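You operate a simulated robot arm through the tools that you are given. There is no shell and no other tool.

Carry out the task below with a simulated two-armed robot. There is one attempt and no reset: what you move stays moved.

## Task
Put the teal ring from the top of the green-topped table on the fourth far wall shelf from the bottom. Fetch the white gauge and set it on the second far wall shelf from the bottom. Take the grey cylinder on the top of the loading table and put it away on the top of the dark bench. Take the long black housing and put it on the grey sheet. Take the closed blue housing and leave it in the low grey tote. Take the short pink housing on the green mark on the long table and put it away on the top of the loading table. Put the white card marked "check" from the green mark on the long table on the back of the table top beside the track and the white card marked "full" in the inside of the red reject bin. Lift the lid of the red box open. The order is free. Set down upright: grey cylinder.
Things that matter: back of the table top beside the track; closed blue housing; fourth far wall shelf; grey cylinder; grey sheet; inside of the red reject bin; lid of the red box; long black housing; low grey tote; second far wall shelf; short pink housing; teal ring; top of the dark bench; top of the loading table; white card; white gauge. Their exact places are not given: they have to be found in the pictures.

The check looks at the end state, three seconds after you hand in, the way a careful person would. Anything else that was tipped, shoved, dropped, spilled or broken makes it a failure. A push-on lid holds only when it is set on centred and level and pressed home; a screw cap is set on level and turned clockwise until tight. Flat cloth is picked up by pressing the open fingertips on it (5 to 10 N) and closing them slowly along it; thin cloth reads only 2 to 8 mm in the jaws.

## Robot
Two 7-joint arms with two-finger grippers on one trunk, on a base that moves. Base frame: it is fixed to the floor where the robot stands at the start and does not move with it; the origin is under the middle of the robot, x ahead of it, y to its left, z up. Readings come in m, degrees, newtons and seconds.
The left shoulder is at the start at [0.024, 0.215, 1.106], the right one opposite. With the tool pointing down near the work surface each hand reaches from about 0.18 to 0.76 m from the robot's upright axis, wherever it stands, measured 20 degrees to its own side. Places, roughly: back of the table top beside the track (20x32 cm) [5.78, -3, 0.9]; closed blue housing (8x12x7 cm) [3.3, -3.8, 0.9]; fourth far wall shelf [-1.3, 3.1, 1.3]; grey cylinder (4x4x6 cm) [0.9, 1.8, 0.9]; grey sheet (40x16x1 cm) [0.9, 1.6, 0.9]; inside of the red reject bin (20x16 cm) [1.3, -1.4, 0.9]; lid of the red box [8.9, 1.8, 1.1]; long black housing [0.75, 1.5, 0.75]; low grey tote (41x29x8 cm) [3.6, -3.7, 0.9]; second far wall shelf [-1.3, 3.1, 0.5]; short pink housing [4.25, -4.5, 0.75]; teal ring (6x6x3 cm) [0, 3.5, 0.9]; top of the dark bench [7.2, 3, 0.9]; top of the loading table [1, 1.3, 0.9]; white card [4.25, -4.5, 1]; white gauge [0, 3.75, 1]. Payload 2.2 kg a hand.
The tool frame of a hand sits at the grasp point between the pads (the TCP): z along the fingers, y along the line on which they close. The tips reach 0.019 m beyond it. The gripper opens to 0.116 m; its body begins 0.07 m behind the TCP.
Orientation is that of the tool frame in the base frame, as a unit quaternion [x, y, z, w]. With the fingers straight down and closing along the base's y, the tool's x points along the base's -x, its y along +y and its z along -z.

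## Interface
- The arms move only by the tool play_rows. It takes "left_motion", "right_motion" or both (then of equal length, played together; a hand with none holds still); each is a list that holds one entry, the list of rows, each a list of 7 numbers: the finger opening in m, from 0 to 0.116, then the shift along the tool's x, y, z in m, then the turn, a rotation vector about the tool's x, y, z in degrees. In form: [[[hand, tx, ty, tz, ax, ay, az], ...]]. A call has 1 to 20 rows; each row is the pose to reach, as a shift and turn from the pose commanded when the call began, along the tool's axes at that moment. Rows are played at 5 a second. More than 0.05 m and 8.6 degrees between two rows, or a gripper value outside its range, and nothing of the call is played. A pose out of reach is approached as far as the arm can. The call stops where the force on the tool passes 40 N (or 10 N more than at its start, if that is more) or the arm is blocked; 0.2 s more then pass. Each finger travels about 0.2035 m/s and halts on what it meets, pressing with about 28 N; the grip force reading is that of the motor and also rises with nothing between the fingers. The clock runs only during rows and for 0.2 s after the last one: add rows that repeat a pose to give the fingers time. The reply holds the time, the measured pose of the TCP, the force on the tool along the base axes, the opening and the grip force, in the units named above and with some noise, with the torque about the TCP (base axes, N m) and any sound that the robot's microphone picked up.
- Cameras (640 x 400 px; columns grow to the right, rows downward): "scene" is now at [0.1357, 0.003, 1.2904]; the picture's right is [0.05, -1.00, -0.00], its down [-0.42, -0.02, -0.91] and it looks along [0.91, 0.05, -0.42] (base axes); focal length 266 px, centre (320, 200). "left" rides on the left gripper at [0.069, 0.015, -0.097] in its tool frame; the picture's right is [-0.21, 0.98, 0.00], its down [-0.76, -0.17, -0.63] and it looks along [-0.62, -0.14, 0.77] (tool axes); focal length 251 px, centre (320, 200). "right" rides on the right gripper at [0.069, -0.015, -0.096] in its tool frame; the picture's right is [0.21, 0.98, 0.00], its down [-0.76, 0.17, -0.63] and it looks along [-0.62, 0.14, 0.77] (tool axes); focal length 251 px, centre (320, 200).
- get_image(camera): a new picture of that camera. The clock stands still meanwhile.
- move_column(by): moves the trunk up (or, below 0, down) by that many m; the arms and the scene camera ride with it, the base frame stays. It gives what a move gives, with no picture.
- roll_base(legs): drives the robot by 1 to 6 legs, each [ahead, left, turn to the left] in m, m and degrees, along the robot's own axes; the way and the turn of a leg run together, so that a leg with both is an arc; at most 1.5 m and 180 degrees a leg. The arms and the cameras ride along, it lands a little off, and it stops where it bumps. It gives what a move gives.
- head_to(pan, tilt): turns the head with the scene camera to pan (to the left, within 80 degrees either way) and tilt (down, from -29 to 69), counted from straight ahead of the robot. It gives what a move gives.
- pixel_to_xyz(camera, pixels): for up to 12 pixels [column, row] of the newest picture of that camera ("zoom" is the newest enlarged one), the place [x, y, z] in the base frame of the surface seen there, good to about 0.003 m. The clock stands still meanwhile.
- close_up(camera, box): a new picture of the part [left, top, right, bottom] of that camera's present view, enlarged. The clock stands still meanwhile.
- finish_job(): hands the job in; it is judged then, once.

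Leave the grippers open and the arms clear of the work at the hand-in unless told otherwise.

The tools are called after "Call:" as name(argument=value, ...) on one line, values as JSON. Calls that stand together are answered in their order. play_rows: Moves the arms, as the interface text tells. Its arguments: {"type":"object","properties":{"left_motion":{"type":"array","items":{"type":"array","items":{"type":"array","items":{"type":"number"}}}},"right_motion":{"type":"array","items":{"type":"array","items":{"type":"array","items":{"type":"number"}}}}},"required":[]} The other tools are called the same way: move_column (by) moves the trunk up or down; roll_base (legs) drives the base; head_to (pan, tilt) turns the head that bears the scene camera; get_image (camera) takes a picture; pixel_to_xyz (camera, pixels) gives the place of the surface under pixels of a picture; close_up (camera, box) takes an enlarged picture of a part of a camera's view; finish_job () hands the job in.

At the start:

```text
time: 0.0
left_eef_pos: [0.5052, 0.1704, 1.1681]
left_tcp_rot: [0.0, 1.0, 0.0, -0.001]
left_wrist_force: [0.2, -0.9, 0.2]
left_torque: [-0.02, 0.01, -0.01]
left_gripper_width: 0.1161
left_gripper_force: 0.1
right_eef_pos: [0.4723, -0.2238, 1.0963]
right_tcp_rot: [-0.001, 1.0, 0.0, 0.0]
right_wrist_force: [0.4, 1.1, 1.2]
right_torque: [0.04, 0.0, 0.01]
right_gripper_width: 0.1162
right_gripper_force: 0.0
trunk travel left (down, up): [-0.25, 0.24]
robot x, y, heading: [0.0012, 0.0, 0.1]
head pan, tilt (commanded): [3.1, 24.8]
```

scene: 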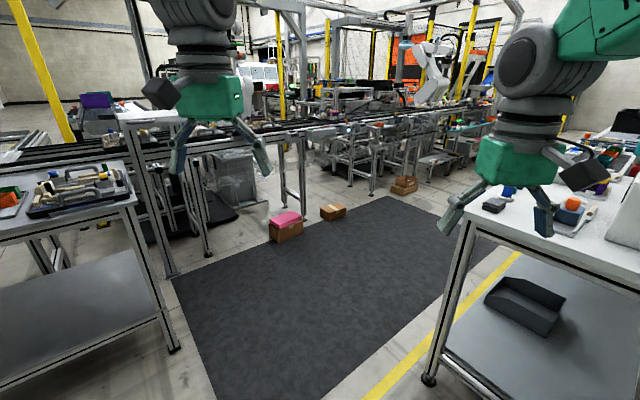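
right: 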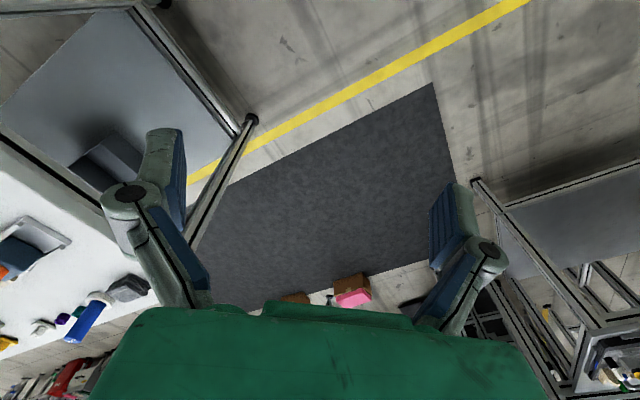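
left: 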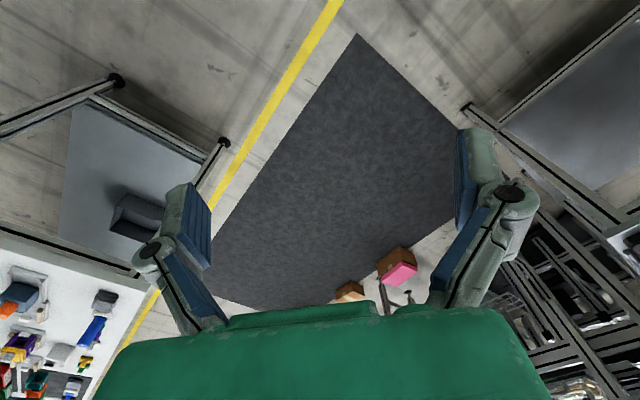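

I start by looking around: the loading table should be ahead-left. I turn the head to the left.

Call:
head_to(pan=60, tilt=25)

Call:
get_image(camera="scene")

```text
time: 1.3
left_eef_pos: [0.503, 0.1706, 1.1702]
left_tcp_rot: [0.0, 1.0, 0.0, 0.0]
left_wrist_force: [0.0, 0.6, -0.4]
left_torque: [-0.03, 0.01, 0.03]
left_gripper_width: 0.1157
left_gripper_force: 0.0
right_eef_pos: [0.4698, -0.2239, 1.0974]
right_tcp_rot: [0.0, 1.0, 0.001, 0.001]
right_wrist_force: [-0.3, -0.5, 0.3]
right_torque: [-0.04, 0.01, -0.02]
right_gripper_width: 0.1158
right_gripper_force: 0.0
trunk travel left (down, up): [-0.25, 0.24]
robot x, y, heading: [-0.0001, -0.0013, 0.0]
head pan, tilt (commanded): [60.0, 25.0]
```

```text
taken
```

scene: 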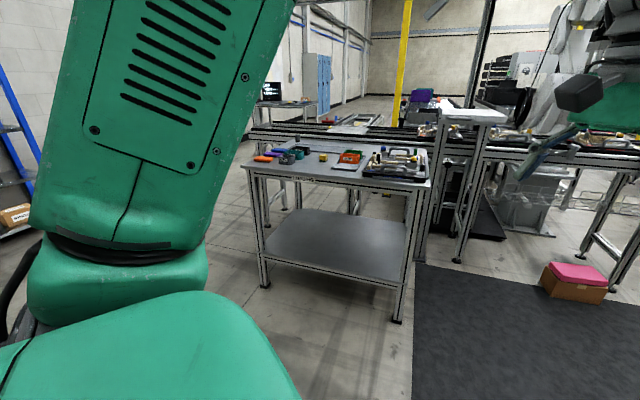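

The loading table is at pixels (245-430, 140-190). I enlarge it and read some places.

Call:
close_up(camera="scene", box=[230, 110, 450, 250])

Call:
pixel_to_xyz(camera="scene", pixels=[[250, 166], [425, 185], [415, 150], [268, 145], [322, 158], [350, 158], [395, 165], [264, 159], [287, 156], [265, 284], [400, 318], [390, 205]])

```text
2.86 times, centred on (340, 180) of scene
```

zoom: 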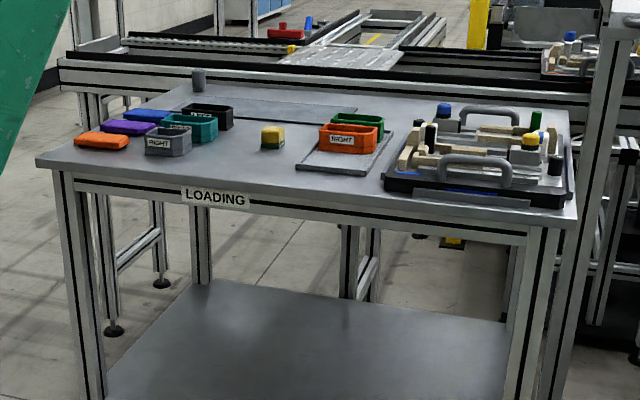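

```text
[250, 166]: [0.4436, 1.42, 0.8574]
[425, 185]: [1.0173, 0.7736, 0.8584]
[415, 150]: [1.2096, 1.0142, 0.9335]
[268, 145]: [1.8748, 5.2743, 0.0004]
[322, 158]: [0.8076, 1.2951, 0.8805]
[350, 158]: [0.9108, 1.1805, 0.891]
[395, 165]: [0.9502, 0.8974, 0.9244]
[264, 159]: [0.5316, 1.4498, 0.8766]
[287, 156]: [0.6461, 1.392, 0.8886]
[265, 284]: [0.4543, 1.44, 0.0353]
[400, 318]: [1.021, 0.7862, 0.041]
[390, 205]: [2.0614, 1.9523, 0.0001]
```

Call:
pixel_to_xyz(camera="zoom", pixels=[[198, 74], [198, 90], [185, 93], [355, 110], [340, 122], [205, 108], [230, 120], [208, 128], [185, 105], [40, 162], [575, 215], [568, 115]])

Call:
close_up(camera="scene", box=[250, 130, 350, 170])

```text
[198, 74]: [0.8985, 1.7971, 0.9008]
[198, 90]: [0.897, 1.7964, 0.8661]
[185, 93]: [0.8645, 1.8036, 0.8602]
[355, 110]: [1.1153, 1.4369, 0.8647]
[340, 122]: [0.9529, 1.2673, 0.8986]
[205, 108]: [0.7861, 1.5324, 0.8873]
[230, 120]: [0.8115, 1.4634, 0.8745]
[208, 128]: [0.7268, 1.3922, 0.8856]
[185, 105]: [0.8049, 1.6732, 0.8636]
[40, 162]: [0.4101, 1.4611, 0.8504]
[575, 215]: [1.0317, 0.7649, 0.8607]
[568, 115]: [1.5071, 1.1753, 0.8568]
```

```text
6.40 times, centred on (300, 150) of scene
```

zoom: 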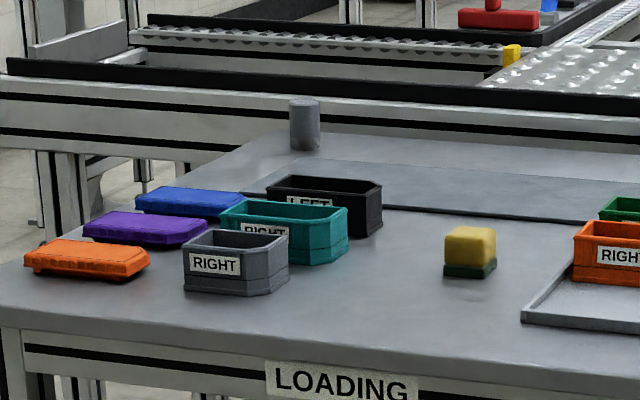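

The table has a black housing marked LEFT next to a flat grey sheet, and the grey cylinder at the far-left corner. Before moving I survey the surroundings for free paths.

Call:
head_to(pan=80, tilt=15)

Call:
get_image(camera="scene")

Call:
head_to(pan=20, tilt=10)

Call:
get_image(camera="scene")

Call:
head_to(pan=-25, tilt=15)

Call:
get_image(camera="scene")

Call:
head_to(pan=-75, tilt=20)

Call:
get_image(camera="scene")

```text
time: 2.1
left_eef_pos: [0.5018, 0.172, 1.17]
left_tcp_rot: [0.0, 1.0, 0.001, 0.001]
left_wrist_force: [0.2, 0.3, -0.4]
left_torque: [0.01, 0.0, 0.02]
left_gripper_width: 0.1154
left_gripper_force: 0.0
right_eef_pos: [0.47, -0.224, 1.098]
right_tcp_rot: [0.0, 1.0, 0.0, 0.001]
right_wrist_force: [0.0, -0.2, 0.4]
right_torque: [-0.03, 0.0, 0.03]
right_gripper_width: 0.1159
right_gripper_force: 0.1
trunk travel left (down, up): [-0.25, 0.24]
robot x, y, heading: [-0.0009, 0.0001, -0.1]
head pan, tilt (commanded): [80.0, 15.0]
```

```text
taken
```

scene: 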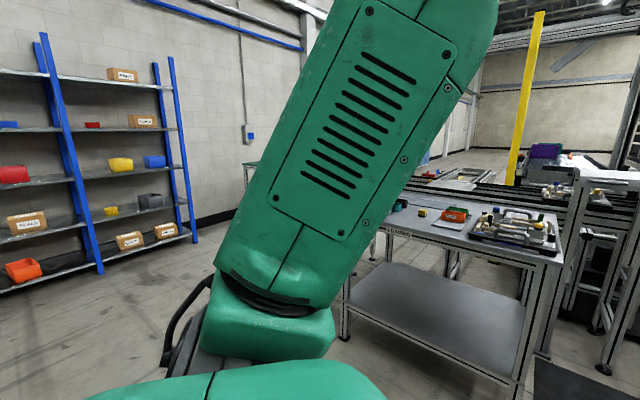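

```text
time: 3.4
left_eef_pos: [0.5024, 0.171, 1.1705]
left_tcp_rot: [0.0, 1.0, 0.0, 0.001]
left_wrist_force: [0.6, -0.3, -0.7]
left_torque: [-0.01, -0.05, -0.01]
left_gripper_width: 0.1159
left_gripper_force: 0.1
right_eef_pos: [0.4711, -0.2246, 1.0983]
right_tcp_rot: [0.0, 1.0, 0.0, 0.001]
right_wrist_force: [0.1, 0.1, 0.6]
right_torque: [0.02, 0.0, -0.02]
right_gripper_width: 0.1159
right_gripper_force: 0.2
trunk travel left (down, up): [-0.25, 0.24]
robot x, y, heading: [0.0036, 0.0016, 0.1]
head pan, tilt (commanded): [20.0, 10.0]
```

```text
taken
```

scene: 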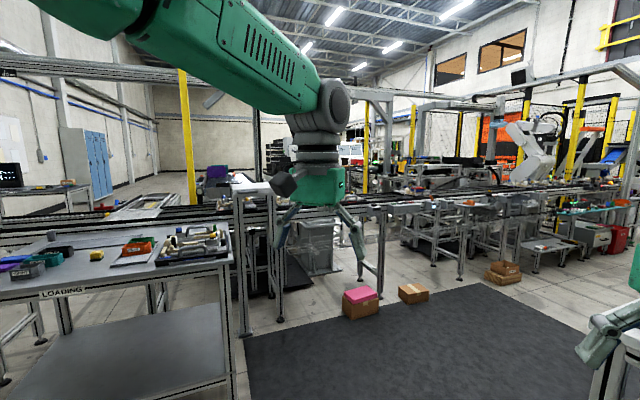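

```text
time: 4.5
left_eef_pos: [0.5019, 0.1714, 1.169]
left_tcp_rot: [0.001, 1.0, 0.0, 0.0]
left_wrist_force: [0.6, -0.4, -0.6]
left_torque: [0.0, -0.03, -0.03]
left_gripper_width: 0.1159
left_gripper_force: 0.1
right_eef_pos: [0.4703, -0.2243, 1.0986]
right_tcp_rot: [0.0, 1.0, 0.0, 0.001]
right_wrist_force: [-0.1, 0.3, -0.4]
right_torque: [-0.02, 0.0, -0.01]
right_gripper_width: 0.1161
right_gripper_force: 0.1
trunk travel left (down, up): [-0.25, 0.24]
robot x, y, heading: [-0.003, 0.0029, 0.2]
head pan, tilt (commanded): [-25.0, 15.0]
```

```text
taken
```

scene: 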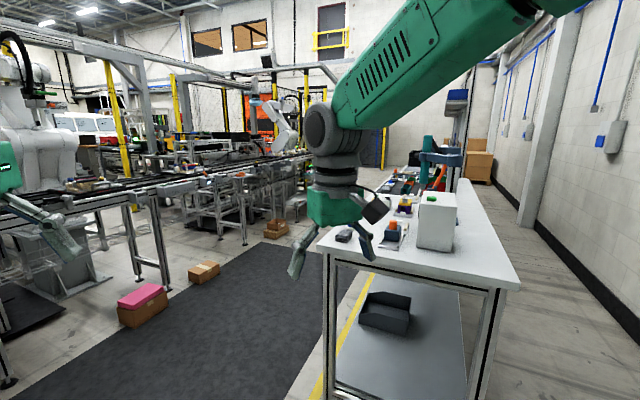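

```text
time: 5.7
left_eef_pos: [0.5029, 0.1704, 1.17]
left_tcp_rot: [0.0, 1.0, 0.0, 0.001]
left_wrist_force: [-0.9, -0.2, 0.1]
left_torque: [0.0, -0.02, 0.01]
left_gripper_width: 0.1158
left_gripper_force: 0.0
right_eef_pos: [0.4702, -0.2239, 1.0981]
right_tcp_rot: [-0.001, 1.0, 0.0, 0.0]
right_wrist_force: [-0.6, -0.6, 1.1]
right_torque: [0.01, 0.0, 0.02]
right_gripper_width: 0.1162
right_gripper_force: 0.0
trunk travel left (down, up): [-0.25, 0.24]
robot x, y, heading: [0.0038, -0.0025, 0.0]
head pan, tilt (commanded): [-75.0, 20.0]
```

```text
taken
```

scene: 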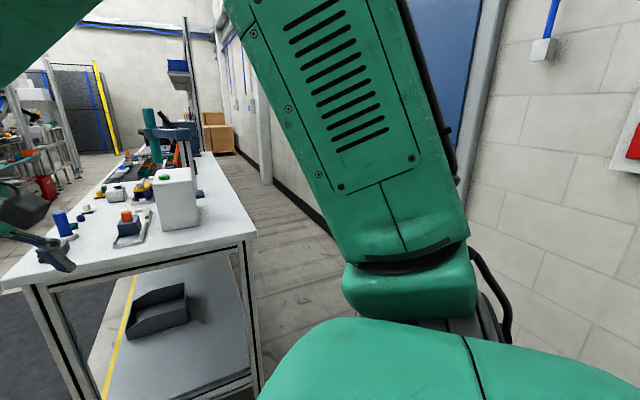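

I see the blue-upright shelf to the left-rear and free floor between it and the loading table. I turn left 90° and move forward to look at the green table and shelf.

Call:
roll_base(legs=[[0, 0, 90], [0.7, 0.35, 0]])

Call:
head_to(pan=0, tilt=15)

Call:
get_image(camera="scene")

Call:
head_to(pan=40, tilt=10)

Call:
get_image(camera="scene")

```text
time: 13.6
left_eef_pos: [-0.498, 1.1942, 1.1692]
left_tcp_rot: [-0.703, 0.711, 0.001, 0.0]
left_wrist_force: [0.3, -0.5, -0.1]
left_torque: [-0.03, -0.02, 0.0]
left_gripper_width: 0.116
left_gripper_force: 0.0
right_eef_pos: [-0.1042, 1.1573, 1.0979]
right_tcp_rot: [-0.703, 0.712, 0.001, 0.0]
right_wrist_force: [0.7, -0.4, 0.0]
right_torque: [0.02, 0.02, 0.0]
right_gripper_width: 0.1159
right_gripper_force: 0.0
trunk travel left (down, up): [-0.25, 0.24]
robot x, y, heading: [-0.3355, 0.689, 88.9]
head pan, tilt (commanded): [-75.0, 20.0]
```

```text
time: 15.1
left_eef_pos: [-0.4998, 1.1926, 1.1708]
left_tcp_rot: [-0.702, 0.712, 0.001, 0.002]
left_wrist_force: [0.1, -0.2, 0.8]
left_torque: [0.02, -0.01, 0.02]
left_gripper_width: 0.1162
left_gripper_force: 0.1
right_eef_pos: [-0.1061, 1.1561, 1.0999]
right_tcp_rot: [-0.702, 0.712, 0.001, 0.001]
right_wrist_force: [-0.4, -0.8, 0.3]
right_torque: [-0.02, 0.0, -0.03]
right_gripper_width: 0.1158
right_gripper_force: 0.0
trunk travel left (down, up): [-0.25, 0.24]
robot x, y, heading: [-0.337, 0.6922, 89.0]
head pan, tilt (commanded): [0.0, 15.0]
```

```text
taken
```

scene: 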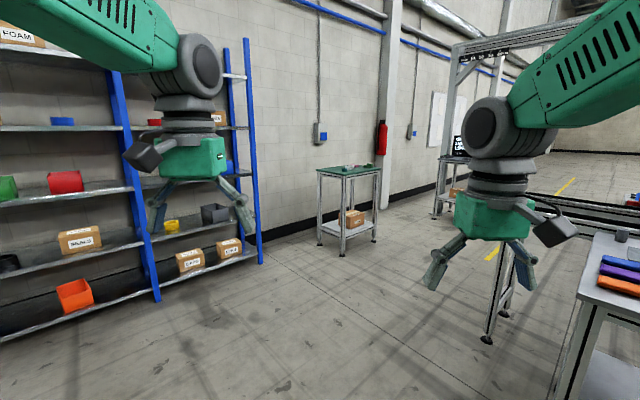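

```text
time: 16.1
left_eef_pos: [-0.5005, 1.1918, 1.1703]
left_tcp_rot: [-0.702, 0.712, 0.001, 0.002]
left_wrist_force: [-0.1, 0.2, 0.0]
left_torque: [0.01, 0.01, 0.02]
left_gripper_width: 0.116
left_gripper_force: 0.0
right_eef_pos: [-0.1049, 1.1552, 1.1]
right_tcp_rot: [-0.703, 0.711, 0.001, 0.001]
right_wrist_force: [-0.1, 0.5, -0.1]
right_torque: [0.02, 0.02, 0.0]
right_gripper_width: 0.1159
right_gripper_force: 0.2
trunk travel left (down, up): [-0.25, 0.24]
robot x, y, heading: [-0.3328, 0.6894, 89.3]
head pan, tilt (commanded): [40.0, 10.0]
```

```text
taken
```

scene: 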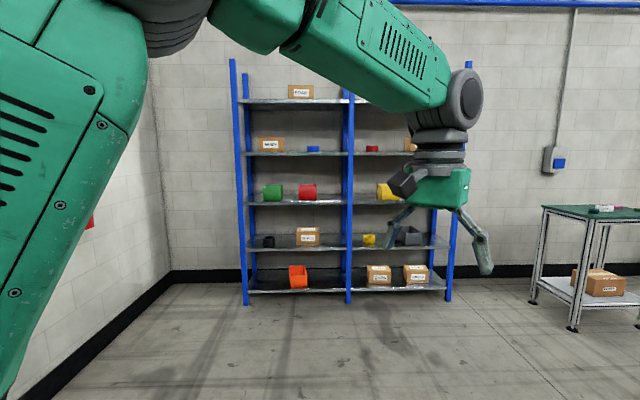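

The shelf unit has 5 levels in two bays; the green-topped table is at the right. I read places on the shelves and the table.

Call:
pixel_to_xyz(camera="scene", pixels=[[245, 285], [348, 285], [445, 285], [260, 248], [380, 248], [300, 203], [370, 203], [290, 155], [365, 153], [330, 100], [545, 208], [600, 214]])

Call:
close_up(camera="scene", box=[500, 170, 640, 260])

Call:
close_up(camera="scene", box=[225, 60, 465, 310])

```text
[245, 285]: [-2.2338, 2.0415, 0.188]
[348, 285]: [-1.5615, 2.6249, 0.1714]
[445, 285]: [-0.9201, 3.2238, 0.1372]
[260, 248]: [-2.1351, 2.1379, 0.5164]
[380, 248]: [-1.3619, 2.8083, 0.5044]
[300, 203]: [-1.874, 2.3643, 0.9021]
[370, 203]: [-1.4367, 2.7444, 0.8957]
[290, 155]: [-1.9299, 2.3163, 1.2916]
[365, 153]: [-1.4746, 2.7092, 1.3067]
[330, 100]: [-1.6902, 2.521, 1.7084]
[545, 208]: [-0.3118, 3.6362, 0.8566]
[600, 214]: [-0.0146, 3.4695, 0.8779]
```

```text
4.44 times, centred on (570, 215) of scene
```

zoom: 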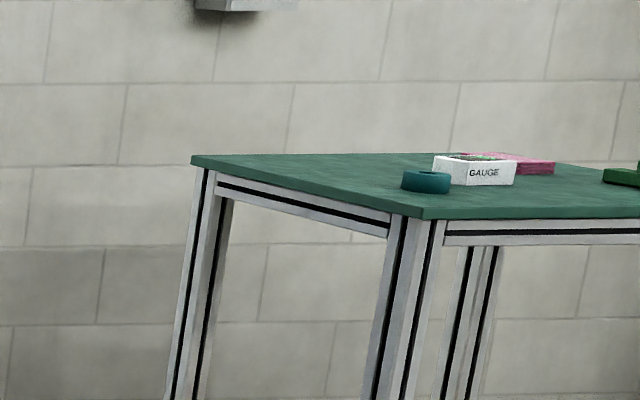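

```text
1.60 times, centred on (345, 185) of scene
```

zoom: 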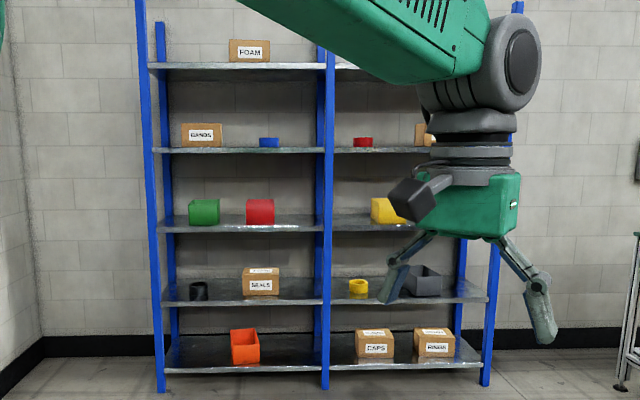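

I zoom on the green table again and read the edges and objects there.

Call:
close_up(camera="scene", box=[500, 170, 640, 260])

Call:
pixel_to_xyz(camera="zoom", pixels=[[200, 160], [422, 212], [630, 212], [425, 175], [428, 190], [440, 162], [510, 165], [490, 175], [520, 160], [470, 157], [625, 175], [385, 390]])

Call:
head_to(pan=-15, tilt=25)

Call:
get_image(camera="scene")

```text
4.44 times, centred on (570, 215) of scene
```

zoom: 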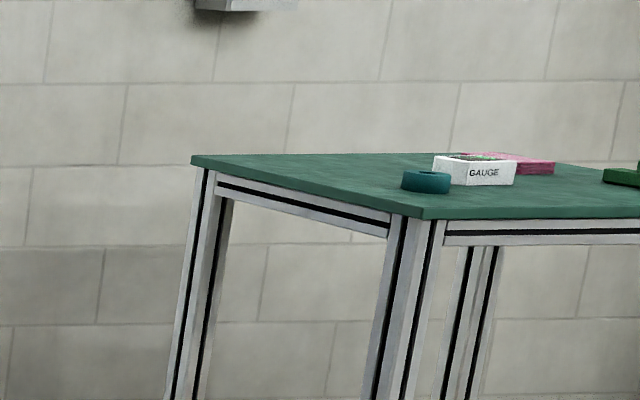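

```text
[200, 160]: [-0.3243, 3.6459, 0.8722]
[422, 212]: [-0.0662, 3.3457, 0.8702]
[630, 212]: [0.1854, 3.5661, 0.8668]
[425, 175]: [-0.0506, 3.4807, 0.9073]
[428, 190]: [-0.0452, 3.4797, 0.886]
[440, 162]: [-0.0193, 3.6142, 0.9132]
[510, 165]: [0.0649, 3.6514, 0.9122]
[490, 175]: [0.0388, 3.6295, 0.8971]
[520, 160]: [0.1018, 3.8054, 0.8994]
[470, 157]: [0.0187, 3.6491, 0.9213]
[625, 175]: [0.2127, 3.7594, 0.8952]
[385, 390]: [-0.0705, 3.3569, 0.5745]
```

```text
time: 17.4
left_eef_pos: [-0.5004, 1.1914, 1.1708]
left_tcp_rot: [-0.702, 0.712, 0.001, 0.002]
left_wrist_force: [-0.2, 0.1, -0.4]
left_torque: [-0.03, -0.04, -0.03]
left_gripper_width: 0.1162
left_gripper_force: 0.3
right_eef_pos: [-0.1049, 1.1546, 1.098]
right_tcp_rot: [-0.702, 0.712, 0.001, 0.002]
right_wrist_force: [0.0, 0.1, 0.1]
right_torque: [0.04, -0.01, 0.0]
right_gripper_width: 0.1163
right_gripper_force: 0.0
trunk travel left (down, up): [-0.25, 0.24]
robot x, y, heading: [-0.3388, 0.6902, 89.4]
head pan, tilt (commanded): [-15.0, 25.0]
```

```text
taken
```

scene: 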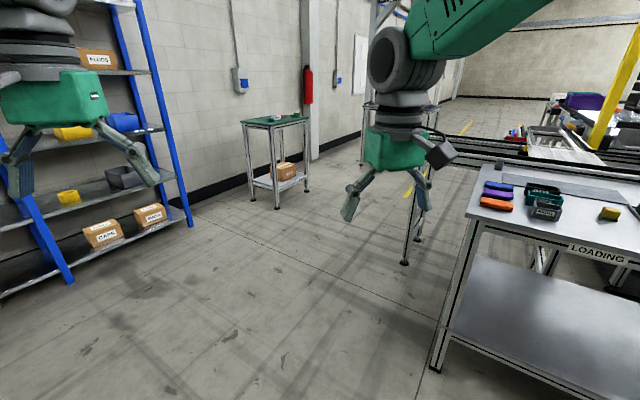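

I read the conveyor's end position and the floor free zone near the green table.

Call:
pixel_to_xyz(camera="scene", pixels=[[405, 262], [365, 175], [380, 105], [435, 105], [500, 150], [470, 185], [436, 370], [247, 195], [277, 207], [307, 190], [190, 222], [560, 170]])

Call:
head_to(pan=-25, tilt=5)

Call:
get_image(camera="scene")

```text
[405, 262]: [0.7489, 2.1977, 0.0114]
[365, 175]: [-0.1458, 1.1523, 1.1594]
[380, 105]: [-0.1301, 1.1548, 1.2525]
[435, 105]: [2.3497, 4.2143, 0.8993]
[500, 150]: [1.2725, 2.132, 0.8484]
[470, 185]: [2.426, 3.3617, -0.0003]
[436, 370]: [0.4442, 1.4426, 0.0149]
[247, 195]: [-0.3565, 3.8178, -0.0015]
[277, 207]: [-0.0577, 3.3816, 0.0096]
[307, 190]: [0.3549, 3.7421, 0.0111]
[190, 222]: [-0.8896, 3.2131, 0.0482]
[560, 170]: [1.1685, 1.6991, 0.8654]
```

```text
time: 18.2
left_eef_pos: [-0.4999, 1.1937, 1.1704]
left_tcp_rot: [-0.702, 0.712, 0.002, 0.001]
left_wrist_force: [-0.1, -0.1, -1.1]
left_torque: [0.0, -0.02, -0.02]
left_gripper_width: 0.1159
left_gripper_force: 0.1
right_eef_pos: [-0.1048, 1.1553, 1.0986]
right_tcp_rot: [-0.702, 0.712, 0.001, 0.002]
right_wrist_force: [-0.5, 0.3, -0.1]
right_torque: [0.01, 0.01, -0.01]
right_gripper_width: 0.1161
right_gripper_force: 0.0
trunk travel left (down, up): [-0.25, 0.24]
robot x, y, heading: [-0.3355, 0.6897, 89.2]
head pan, tilt (commanded): [-25.0, 5.0]
```

```text
taken
```

scene: 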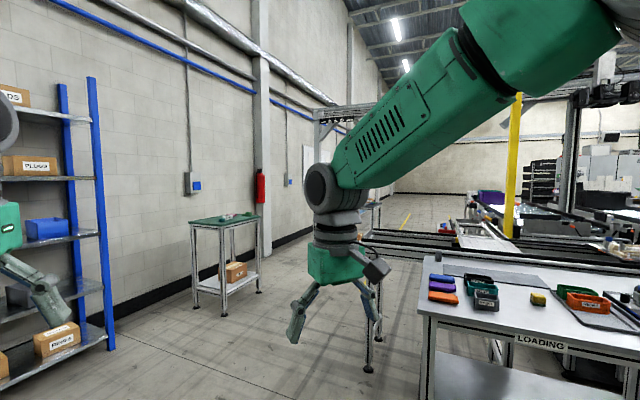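

Path is clear: I drive along +y past the loading table corner, then to stand in front of the green table's long edge (target about x 0.38, y 3.1, heading 131°).

Call:
roll_base(legs=[[1.45, 0, 0], [0.9, -0.7, 0], [0, 0, 42]])

Call:
head_to(pan=0, tilt=50)

Call:
get_image(camera="scene")

```text
time: 32.6
left_eef_pos: [-0.0661, 3.2691, 1.1705]
left_tcp_rot: [0.908, -0.418, -0.002, 0.0]
left_wrist_force: [-0.4, -0.2, -0.5]
left_torque: [-0.01, 0.02, 0.0]
left_gripper_width: 0.1159
left_gripper_force: 0.1
right_eef_pos: [0.2539, 3.5008, 1.0991]
right_tcp_rot: [0.908, -0.419, -0.002, 0.0]
right_wrist_force: [0.5, 0.2, -0.6]
right_torque: [-0.02, 0.01, 0.01]
right_gripper_width: 0.116
right_gripper_force: 0.1
trunk travel left (down, up): [-0.25, 0.24]
robot x, y, heading: [0.3892, 3.0003, 130.4]
head pan, tilt (commanded): [-25.0, 5.0]
```

```text
time: 33.7
left_eef_pos: [-0.0662, 3.2673, 1.1719]
left_tcp_rot: [0.908, -0.418, -0.003, -0.001]
left_wrist_force: [0.0, 0.9, 0.2]
left_torque: [0.01, -0.01, 0.01]
left_gripper_width: 0.1161
left_gripper_force: 0.1
right_eef_pos: [0.2548, 3.4999, 1.0998]
right_tcp_rot: [0.908, -0.418, -0.004, -0.001]
right_wrist_force: [-0.8, 0.2, 0.5]
right_torque: [-0.02, 0.0, 0.02]
right_gripper_width: 0.1162
right_gripper_force: 0.1
trunk travel left (down, up): [-0.25, 0.24]
robot x, y, heading: [0.3865, 2.996, 130.7]
head pan, tilt (commanded): [0.0, 50.0]
```

```text
taken
```

scene: 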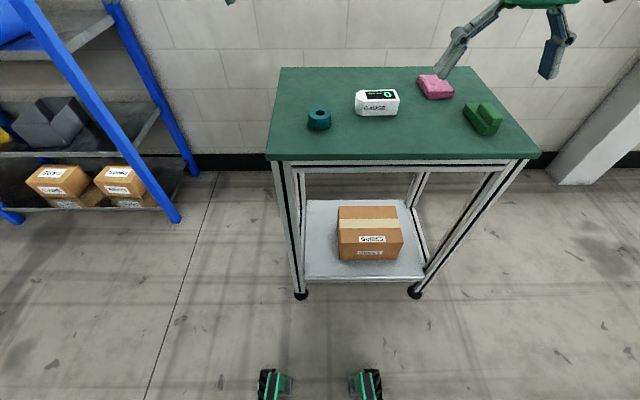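

Now I see the table clearly: teal ring (319,118), white gauge (377,102), pink box (435,85), green V-block (483,118). I enlarge and read places.

Call:
close_up(camera="scene", box=[260, 55, 550, 165])

Call:
pixel_to_xyz(camera="scene", pixels=[[319, 118], [319, 112], [319, 126], [308, 118], [331, 118], [360, 94], [393, 92], [357, 115], [397, 113], [266, 158], [538, 155], [283, 68]])

Call:
pixel_to_xyz(camera="scene", pixels=[[275, 385], [365, 385], [377, 100], [420, 84], [450, 90], [435, 80]])

```text
2.21 times, centred on (405, 110) of scene
```

zoom: 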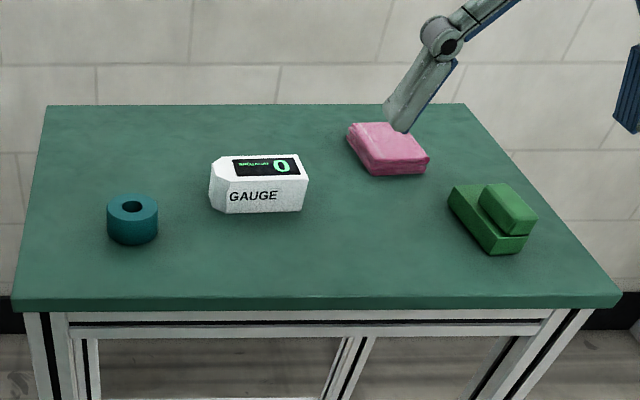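

```text
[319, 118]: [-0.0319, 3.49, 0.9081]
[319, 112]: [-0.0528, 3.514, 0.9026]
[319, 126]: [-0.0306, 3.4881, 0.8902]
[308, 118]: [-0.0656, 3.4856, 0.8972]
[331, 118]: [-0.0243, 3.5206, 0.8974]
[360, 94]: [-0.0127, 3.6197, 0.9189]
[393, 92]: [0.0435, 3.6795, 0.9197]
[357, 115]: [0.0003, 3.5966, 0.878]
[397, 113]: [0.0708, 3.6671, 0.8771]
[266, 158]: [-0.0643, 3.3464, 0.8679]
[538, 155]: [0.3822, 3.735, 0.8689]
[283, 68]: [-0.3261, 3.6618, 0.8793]
```

```text
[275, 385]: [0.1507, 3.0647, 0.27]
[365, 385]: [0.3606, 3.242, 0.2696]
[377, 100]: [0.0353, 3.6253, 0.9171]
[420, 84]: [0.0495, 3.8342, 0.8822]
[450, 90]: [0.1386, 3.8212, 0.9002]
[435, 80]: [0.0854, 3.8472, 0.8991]
```

The wheels show the base front is about 0.25 m ahead of its axis; the table edge is 0.56 m ahead. I move 0.15 m closer and 0.1 m to the right.

Call:
roll_base(legs=[[0.15, -0.1, 0.4]])

Call:
get_image(camera="scene")

```text
time: 35.2
left_eef_pos: [-0.0942, 3.4381, 1.1715]
left_tcp_rot: [0.909, -0.417, -0.003, -0.003]
left_wrist_force: [0.4, 0.3, 0.4]
left_torque: [-0.04, -0.04, 0.02]
left_gripper_width: 0.1161
left_gripper_force: 0.0
right_eef_pos: [0.226, 3.6729, 1.0999]
right_tcp_rot: [0.909, -0.416, -0.003, -0.004]
right_wrist_force: [-0.1, 0.1, 0.2]
right_torque: [0.01, -0.01, -0.01]
right_gripper_width: 0.1158
right_gripper_force: 0.1
trunk travel left (down, up): [-0.25, 0.24]
robot x, y, heading: [0.3583, 3.1777, 130.9]
head pan, tilt (commanded): [0.0, 50.0]
```

```text
taken
```

scene: 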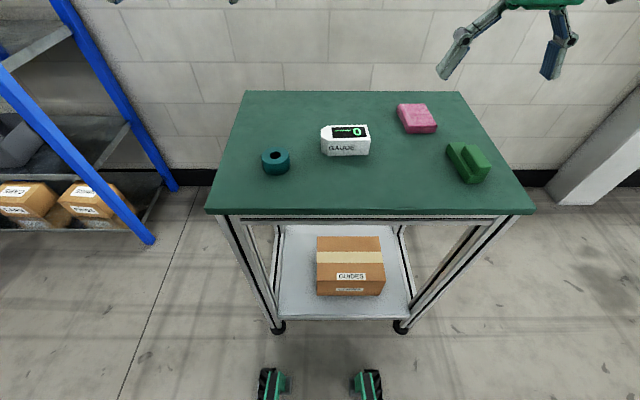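

I enlarge the ring and gauge to fix their exact centres.

Call:
close_up(camera="scene", box=[240, 105, 400, 205])

Call:
pixel_to_xyz(camera="scene", pixels=[[275, 168], [264, 161], [288, 161], [275, 151], [322, 127], [368, 126], [323, 140], [369, 140], [345, 125], [327, 155], [368, 154], [345, 138]])

```text
4.00 times, centred on (320, 155) of scene
```

zoom: 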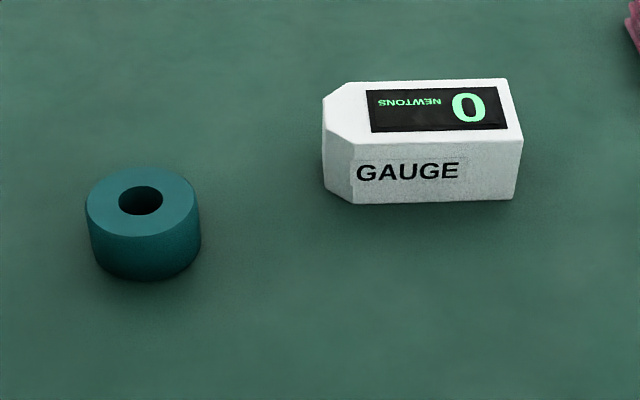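

```text
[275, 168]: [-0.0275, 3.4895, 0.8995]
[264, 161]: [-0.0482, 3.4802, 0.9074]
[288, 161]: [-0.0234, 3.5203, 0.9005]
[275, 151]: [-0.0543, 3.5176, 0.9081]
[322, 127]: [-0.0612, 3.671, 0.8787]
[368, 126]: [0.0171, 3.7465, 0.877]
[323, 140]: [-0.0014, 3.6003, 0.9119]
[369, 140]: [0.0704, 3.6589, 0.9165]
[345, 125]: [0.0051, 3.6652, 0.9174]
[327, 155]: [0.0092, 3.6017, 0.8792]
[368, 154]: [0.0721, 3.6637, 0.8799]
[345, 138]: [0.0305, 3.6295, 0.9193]
```

Call:
pixel_to_xyz(camera="zoom", pixels=[[500, 84], [516, 137], [345, 88], [358, 140], [328, 105], [517, 190], [357, 196], [142, 182], [98, 205], [190, 195], [150, 228], [118, 180]])

```text
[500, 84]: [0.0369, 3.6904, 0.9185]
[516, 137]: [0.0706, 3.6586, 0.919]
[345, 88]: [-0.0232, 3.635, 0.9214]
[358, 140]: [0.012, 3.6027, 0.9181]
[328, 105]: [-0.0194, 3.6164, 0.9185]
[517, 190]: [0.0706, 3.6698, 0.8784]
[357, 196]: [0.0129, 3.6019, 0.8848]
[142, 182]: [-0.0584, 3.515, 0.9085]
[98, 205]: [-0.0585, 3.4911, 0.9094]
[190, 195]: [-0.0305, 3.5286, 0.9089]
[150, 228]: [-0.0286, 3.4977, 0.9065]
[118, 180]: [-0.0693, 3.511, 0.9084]
```

Ring centre is about (-0.046, 3.510), top z 0.908; gauge centre about (0.019, 3.642), its length running at 43°. The left hand goes above the ring with a 40° forward tilt (needed later for the shelf).

Call:
play_rows(left_motion=[[[0.09, -0.0046, -0.0167, 0.036, 0, -8, 0], [0.09, -0.0091, -0.0334, 0.072, 0, -16, 0], [0.09, -0.0137, -0.0501, 0.108, 0, -24, 0], [0.09, -0.0182, -0.0668, 0.144, 0, -32, 0], [0.09, -0.0228, -0.0835, 0.1815, 0, -40, 0], [0.09, -0.0228, -0.0835, 0.1815, 0, -40, 0]]])

Call:
get_image(camera="left")

Call:
get_image(camera="scene")

```text
time: 36.6
left_eef_pos: [-0.0489, 3.5051, 1.0103]
left_tcp_rot: [0.861, -0.378, -0.306, -0.147]
left_wrist_force: [-0.4, -1.3, 0.7]
left_torque: [-0.02, -0.01, -0.03]
left_gripper_width: 0.0898
left_gripper_force: 0.1
left hand out of reach, approached as far as the arm can: row 5, 6
right_eef_pos: [0.2281, 3.6718, 1.1015]
right_tcp_rot: [0.909, -0.416, -0.004, -0.002]
right_wrist_force: [0.1, -0.3, 0.0]
right_torque: [0.07, 0.0, 0.0]
right_gripper_width: 0.1162
right_gripper_force: 0.1
trunk travel left (down, up): [-0.25, 0.24]
robot x, y, heading: [0.3615, 3.1765, 131.0]
head pan, tilt (commanded): [0.0, 50.0]
```

```text
taken
```

left: 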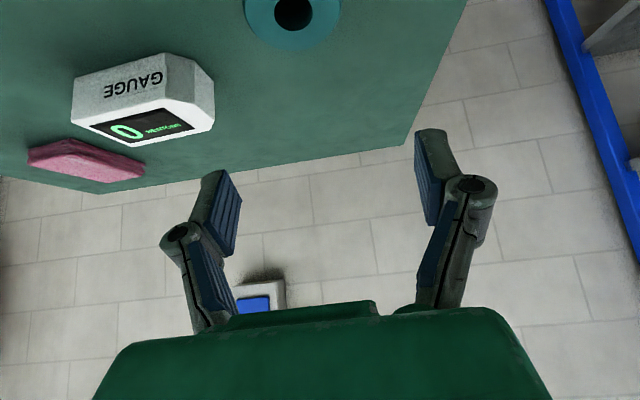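

```text
taken
```

scene: 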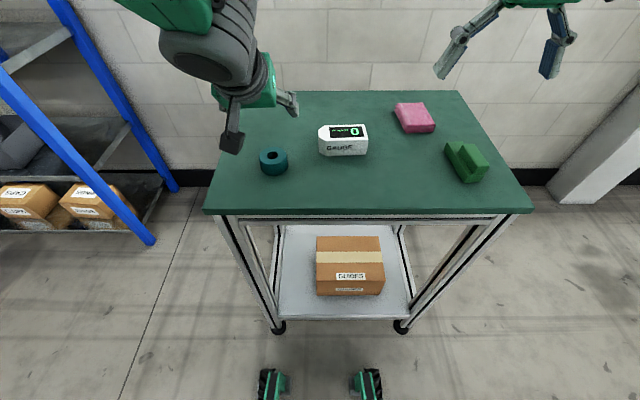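

The pose was nearly reached (tilt right, z 1.010 instead of 0.99): with this tilt the trunk is too high. I raise both hands 0.15 m, then lower the trunk 0.15 m.

Call:
play_rows(left_motion=[[[0.09, -0.0241, 0, -0.0287, 0, 0, 0], [0.09, -0.0482, 0, -0.0575, 0, 0, 0], [0.09, -0.0723, 0, -0.0862, 0, 0, 0], [0.09, -0.0964, 0, -0.1149, 0, 0, 0]]], right_motion=[[[0.116, 0, 0, -0.0375, 0, 0, 0], [0.116, 0, 0, -0.075, 0, 0, 0], [0.116, 0, 0, -0.1125, 0, 0, 0], [0.116, 0, 0, -0.15, 0, 0, 0]]])

Call:
move_column(by=-0.15)

```text
time: 37.6
left_eef_pos: [-0.0477, 3.5041, 1.1481]
left_tcp_rot: [0.853, -0.391, -0.314, -0.145]
left_wrist_force: [0.1, -1.4, 0.4]
left_torque: [-0.02, -0.02, -0.01]
left_gripper_width: 0.09
left_gripper_force: 0.1
right_eef_pos: [0.229, 3.6687, 1.251]
right_tcp_rot: [0.909, -0.417, -0.003, -0.003]
right_wrist_force: [-0.4, -1.3, -0.7]
right_torque: [0.02, -0.02, 0.0]
right_gripper_width: 0.1162
right_gripper_force: 0.1
trunk travel left (down, up): [-0.25, 0.24]
robot x, y, heading: [0.3647, 3.1784, 130.6]
head pan, tilt (commanded): [0.0, 50.0]
```

```text
time: 39.4
left_eef_pos: [-0.0443, 3.5091, 0.998]
left_tcp_rot: [0.853, -0.391, -0.315, -0.143]
left_wrist_force: [-0.6, 0.3, 0.4]
left_torque: [0.0, 0.01, -0.02]
left_gripper_width: 0.0897
left_gripper_force: 0.0
right_eef_pos: [0.2319, 3.6737, 1.0989]
right_tcp_rot: [0.909, -0.416, -0.005, -0.001]
right_wrist_force: [-0.1, -0.3, 0.5]
right_torque: [0.0, -0.01, 0.02]
right_gripper_width: 0.1162
right_gripper_force: 0.1
trunk travel left (down, up): [-0.1, 0.39]
robot x, y, heading: [0.3623, 3.1771, 130.7]
head pan, tilt (commanded): [0.0, 50.0]
```

Now the left hand is right over the ring at z 0.998. I lower it by 0.085 m and check before closing.

Call:
play_rows(left_motion=[[[0.09, 0.0195, 0, 0.0228, 0, 0, 0], [0.09, 0.039, 0, 0.0457, 0, 0, 0], [0.09, 0.0552, 0, 0.0647, 0, 0, 0], [0.09, 0.0552, 0, 0.0647, 0, 0, 0]]])

Call:
close_up(camera="scene", box=[200, 80, 400, 205])

Call:
get_image(camera="left")

```text
time: 40.4
left_eef_pos: [-0.0406, 3.5104, 0.9147]
left_tcp_rot: [0.852, -0.392, -0.315, -0.143]
left_wrist_force: [0.6, -0.1, 0.3]
left_torque: [0.02, 0.0, -0.01]
left_gripper_width: 0.0898
left_gripper_force: 0.1
right_eef_pos: [0.2323, 3.6745, 1.0983]
right_tcp_rot: [0.909, -0.416, -0.004, 0.0]
right_wrist_force: [-0.3, -0.7, 0.1]
right_torque: [-0.02, 0.01, 0.0]
right_gripper_width: 0.1159
right_gripper_force: 0.0
trunk travel left (down, up): [-0.1, 0.39]
robot x, y, heading: [0.3615, 3.1756, 131.0]
head pan, tilt (commanded): [0.0, 50.0]
```

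```text
3.20 times, centred on (300, 142) of scene
```

zoom: 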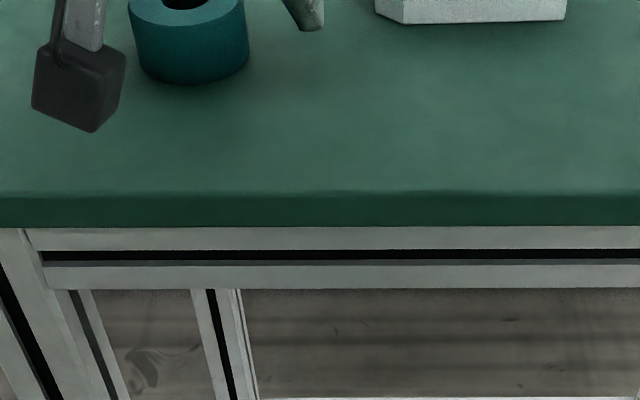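

```text
taken
```

left: 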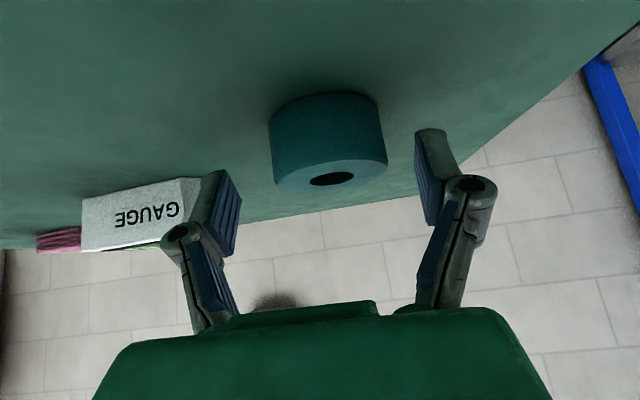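

The ring is centred between the fingers laterally. I read ring points in the left camera picture for the fore-aft check.

Call:
pixel_to_xyz(camera="left", pixels=[[285, 180], [378, 168], [330, 190], [325, 168], [320, 130], [310, 60]])

```text
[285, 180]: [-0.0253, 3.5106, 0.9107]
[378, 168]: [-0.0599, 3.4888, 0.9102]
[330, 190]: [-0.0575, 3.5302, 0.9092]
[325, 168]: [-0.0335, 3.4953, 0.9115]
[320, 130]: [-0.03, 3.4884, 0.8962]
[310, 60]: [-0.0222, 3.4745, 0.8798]
```

Ring top is at z 0.910 and the table at about 0.879. I lower a further 12 mm and close.

Call:
play_rows(left_motion=[[[0.09, 0.0078, 0, 0.0091, 0, 0, 0], [0.09, 0.0078, 0, 0.0091, 0, 0, 0], [0.075, 0.0078, 0, 0.0091, 0, 0, 0], [0.06, 0.0078, 0, 0.0091, 0, 0, 0], [0.04, 0.0078, 0, 0.0091, 0, 0, 0], [0.04, 0.0078, 0, 0.0091, 0, 0, 0], [0.04, 0.0078, 0, 0.0091, 0, 0, 0]]])

```text
time: 42.0
left_eef_pos: [-0.0427, 3.5098, 0.9033]
left_tcp_rot: [0.853, -0.39, -0.315, -0.145]
left_wrist_force: [-1.6, -1.4, 7.8]
left_torque: [-0.15, 0.2, -0.04]
left_gripper_width: 0.0534
left_gripper_force: 27.5
right_eef_pos: [0.2324, 3.6731, 1.0991]
right_tcp_rot: [0.909, -0.416, -0.005, 0.0]
right_wrist_force: [-0.7, 0.4, -0.1]
right_torque: [-0.01, 0.02, -0.04]
right_gripper_width: 0.1161
right_gripper_force: 0.0
trunk travel left (down, up): [-0.1, 0.39]
robot x, y, heading: [0.3604, 3.1774, 130.8]
head pan, tilt (commanded): [0.0, 50.0]
```

The ring is gripped (width 53 mm, 27 N). I lift it 0.12 m and move it 0.06 m to the left.

Call:
play_rows(left_motion=[[[0.04, -0.0195, 0, -0.0228, 0, 0, 0], [0.04, -0.039, 0, -0.0457, 0, 0, 0], [0.04, -0.0584, 0, -0.0685, 0, 0, 0], [0.04, -0.0779, 0, -0.0913, 0, 0, 0], [0.04, -0.0779, 0.03, -0.0913, 0, 0, 0], [0.04, -0.0779, 0.06, -0.0913, 0, 0, 0]]])

Call:
get_image(camera="scene")

Call:
get_image(camera="left")

```text
time: 43.4
left_eef_pos: [-0.0912, 3.47, 1.0187]
left_tcp_rot: [0.853, -0.391, -0.315, -0.143]
left_wrist_force: [0.0, -0.1, -1.7]
left_torque: [0.01, 0.03, -0.03]
left_gripper_width: 0.0533
left_gripper_force: 28.1
right_eef_pos: [0.2302, 3.6728, 1.0997]
right_tcp_rot: [0.909, -0.416, -0.005, -0.002]
right_wrist_force: [-1.0, -0.1, 0.3]
right_torque: [0.0, -0.03, 0.0]
right_gripper_width: 0.1161
right_gripper_force: 0.1
trunk travel left (down, up): [-0.1, 0.39]
robot x, y, heading: [0.3629, 3.1779, 130.9]
head pan, tilt (commanded): [0.0, 50.0]
```

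```text
taken
```

scene: 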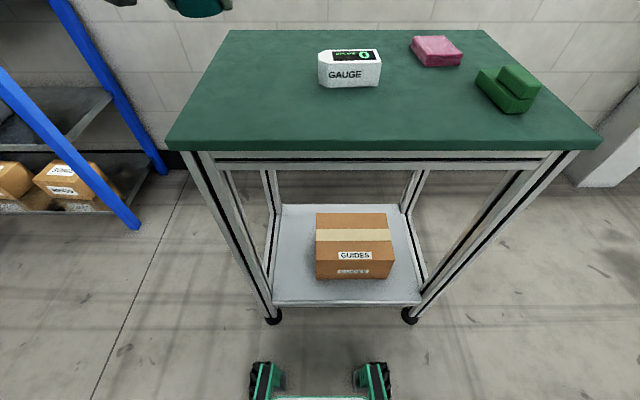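

```text
taken
```

left: 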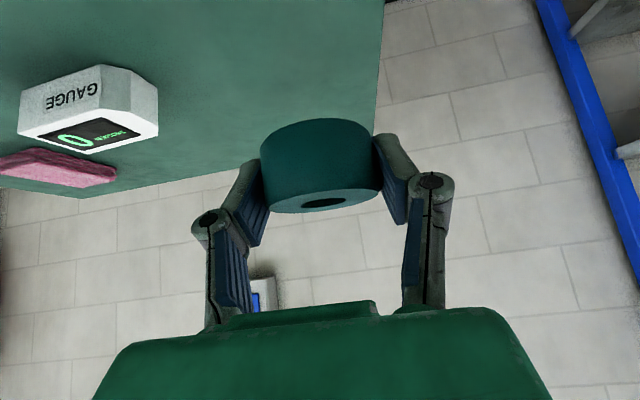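

Ring held well. Now the right hand must take the gauge across its 5 cm depth, from its right end. First I yaw the right hand about 92° (counter-clockwise from above) while moving part of the way.

Call:
play_rows(right_motion=[[[0.116, -0.005, 0.008, 0, 0, 0, -8.4], [0.1, -0.01, 0.016, 0, 0, 0, -16.8], [0.09, -0.015, 0.024, 0, 0, 0, -25.2], [0.085, -0.02, 0.032, 0, 0, 0, -33.6], [0.085, -0.025, 0.04, 0, 0, 0, -42], [0.085, -0.03, 0.048, 0, 0, 0, -50.4], [0.085, -0.035, 0.056, 0, 0, 0, -58.8], [0.085, -0.04, 0.064, 0, 0, 0, -67.2], [0.085, -0.045, 0.072, 0, 0, 0, -75.6], [0.085, -0.05, 0.08, 0, 0, 0, -84], [0.085, -0.055, 0.088, 0, 0, 0, -92.4], [0.085, -0.055, 0.088, 0, 0, 0, -92.4]]])

Call:
get_image(camera="right")

```text
time: 46.0
left_eef_pos: [-0.0905, 3.4708, 1.0197]
left_tcp_rot: [0.853, -0.391, -0.315, -0.143]
left_wrist_force: [-0.2, 0.3, -1.4]
left_torque: [0.0, 0.02, 0.01]
left_gripper_width: 0.0533
left_gripper_force: 27.8
right_eef_pos: [0.1296, 3.6583, 1.099]
right_tcp_rot: [0.929, 0.369, -0.003, -0.003]
right_wrist_force: [-0.8, -0.1, -0.7]
right_torque: [0.01, 0.04, 0.0]
right_gripper_width: 0.0846
right_gripper_force: 0.1
trunk travel left (down, up): [-0.1, 0.39]
robot x, y, heading: [0.3603, 3.1743, 130.7]
head pan, tilt (commanded): [0.0, 50.0]
```

```text
taken
```

right: 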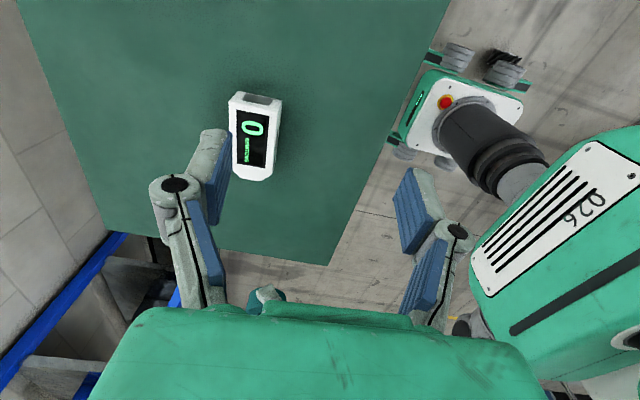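

The yaw is right: the tool's x points along the gauge's length. I read the gauge's corners from this view.

Call:
pixel_to_xyz(camera="right", pixels=[[238, 98], [279, 103], [276, 140], [270, 172], [236, 165], [256, 135], [260, 180], [240, 100], [300, 100], [285, 200]])

```text
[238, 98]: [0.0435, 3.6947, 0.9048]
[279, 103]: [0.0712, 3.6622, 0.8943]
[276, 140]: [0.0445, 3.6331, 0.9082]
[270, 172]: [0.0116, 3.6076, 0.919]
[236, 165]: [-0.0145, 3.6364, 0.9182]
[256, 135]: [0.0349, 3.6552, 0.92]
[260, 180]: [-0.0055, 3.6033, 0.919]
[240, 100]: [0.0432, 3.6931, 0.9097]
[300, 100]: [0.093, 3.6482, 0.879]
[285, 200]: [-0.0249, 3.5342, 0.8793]
```

Call:
play_rows(right_motion=[[[0.085, -0.0172, -0.0128, 0.0158, 0, -8, 0], [0.085, -0.0343, -0.0257, 0.0316, 0, -16, 0], [0.085, -0.0515, -0.0385, 0.0474, 0, -24, 0], [0.085, -0.0686, -0.0514, 0.0632, 0, -32, 0], [0.085, -0.0858, -0.0642, 0.079, 0, -40, 0], [0.085, -0.0858, -0.0642, 0.079, 0, -40, 0]]])

Call:
get_image(camera="right")

Call:
get_image(camera="scene")

```text
time: 47.4
left_eef_pos: [-0.0884, 3.4711, 1.0199]
left_tcp_rot: [0.853, -0.391, -0.316, -0.143]
left_wrist_force: [0.3, -0.7, -1.6]
left_torque: [0.0, 0.02, -0.03]
left_gripper_width: 0.0532
left_gripper_force: 28.2
right_eef_pos: [0.0224, 3.6468, 1.023]
right_tcp_rot: [0.873, 0.347, -0.321, 0.122]
right_wrist_force: [0.7, 0.4, 0.0]
right_torque: [0.02, 0.0, 0.01]
right_gripper_width: 0.0851
right_gripper_force: 0.1
trunk travel left (down, up): [-0.1, 0.39]
robot x, y, heading: [0.3644, 3.1794, 131.1]
head pan, tilt (commanded): [0.0, 50.0]
```

```text
taken
```

right: 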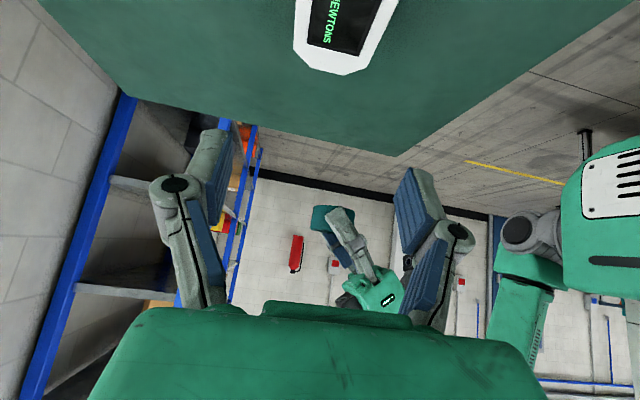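

```text
taken
```

scene: 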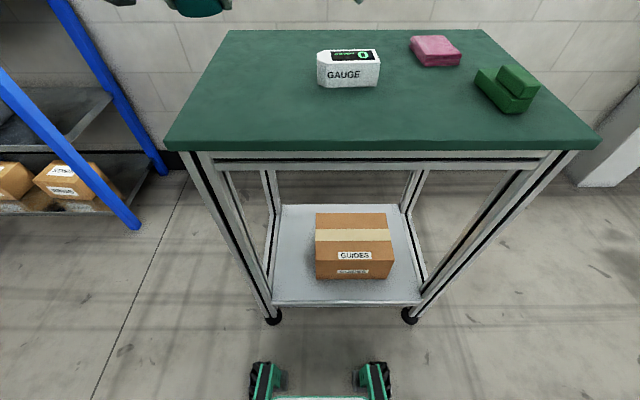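

I lower the right hand by 0.085 m and check the alignment with the gauge.

Call:
play_rows(right_motion=[[[0.085, 0.0183, 0, 0.0217, 0, 0, 0], [0.085, 0.0365, 0, 0.0433, 0, 0, 0], [0.085, 0.0548, 0, 0.065, 0, 0, 0], [0.085, 0.0548, 0, 0.065, 0, 0, 0]]])

Call:
get_image(camera="right")

Call:
head_to(pan=0, tilt=30)

Call:
get_image(camera="scene")

```text
time: 48.4
left_eef_pos: [-0.0894, 3.4718, 1.0199]
left_tcp_rot: [0.852, -0.392, -0.316, -0.144]
left_wrist_force: [0.9, -0.5, -1.4]
left_torque: [-0.02, -0.06, 0.0]
left_gripper_width: 0.0537
left_gripper_force: 28.5
right_eef_pos: [0.0226, 3.651, 0.9371]
right_tcp_rot: [0.873, 0.348, -0.32, 0.123]
right_wrist_force: [0.7, -0.1, 0.1]
right_torque: [0.0, -0.02, -0.02]
right_gripper_width: 0.085
right_gripper_force: 0.0
trunk travel left (down, up): [-0.1, 0.39]
robot x, y, heading: [0.3646, 3.1741, 130.7]
head pan, tilt (commanded): [0.0, 50.0]
```

```text
taken
```

right: 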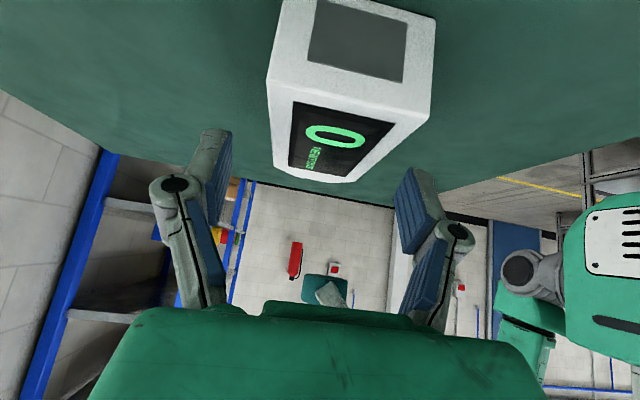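

```text
time: 49.2
left_eef_pos: [-0.0894, 3.4716, 1.0193]
left_tcp_rot: [0.853, -0.392, -0.315, -0.144]
left_wrist_force: [0.1, -0.3, -1.3]
left_torque: [0.0, 0.01, 0.02]
left_gripper_width: 0.0534
left_gripper_force: 28.3
right_eef_pos: [0.0221, 3.6502, 0.9378]
right_tcp_rot: [0.873, 0.347, -0.32, 0.123]
right_wrist_force: [-0.7, -0.2, -0.1]
right_torque: [0.02, 0.03, -0.01]
right_gripper_width: 0.0847
right_gripper_force: 0.1
trunk travel left (down, up): [-0.1, 0.39]
robot x, y, heading: [0.3602, 3.1773, 130.9]
head pan, tilt (commanded): [0.0, 30.0]
```

```text
taken
```

scene: 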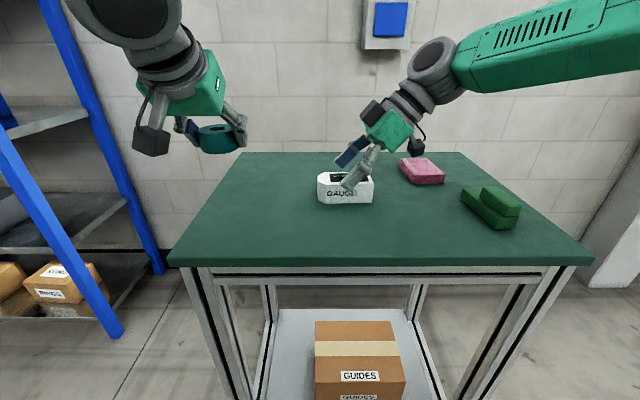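

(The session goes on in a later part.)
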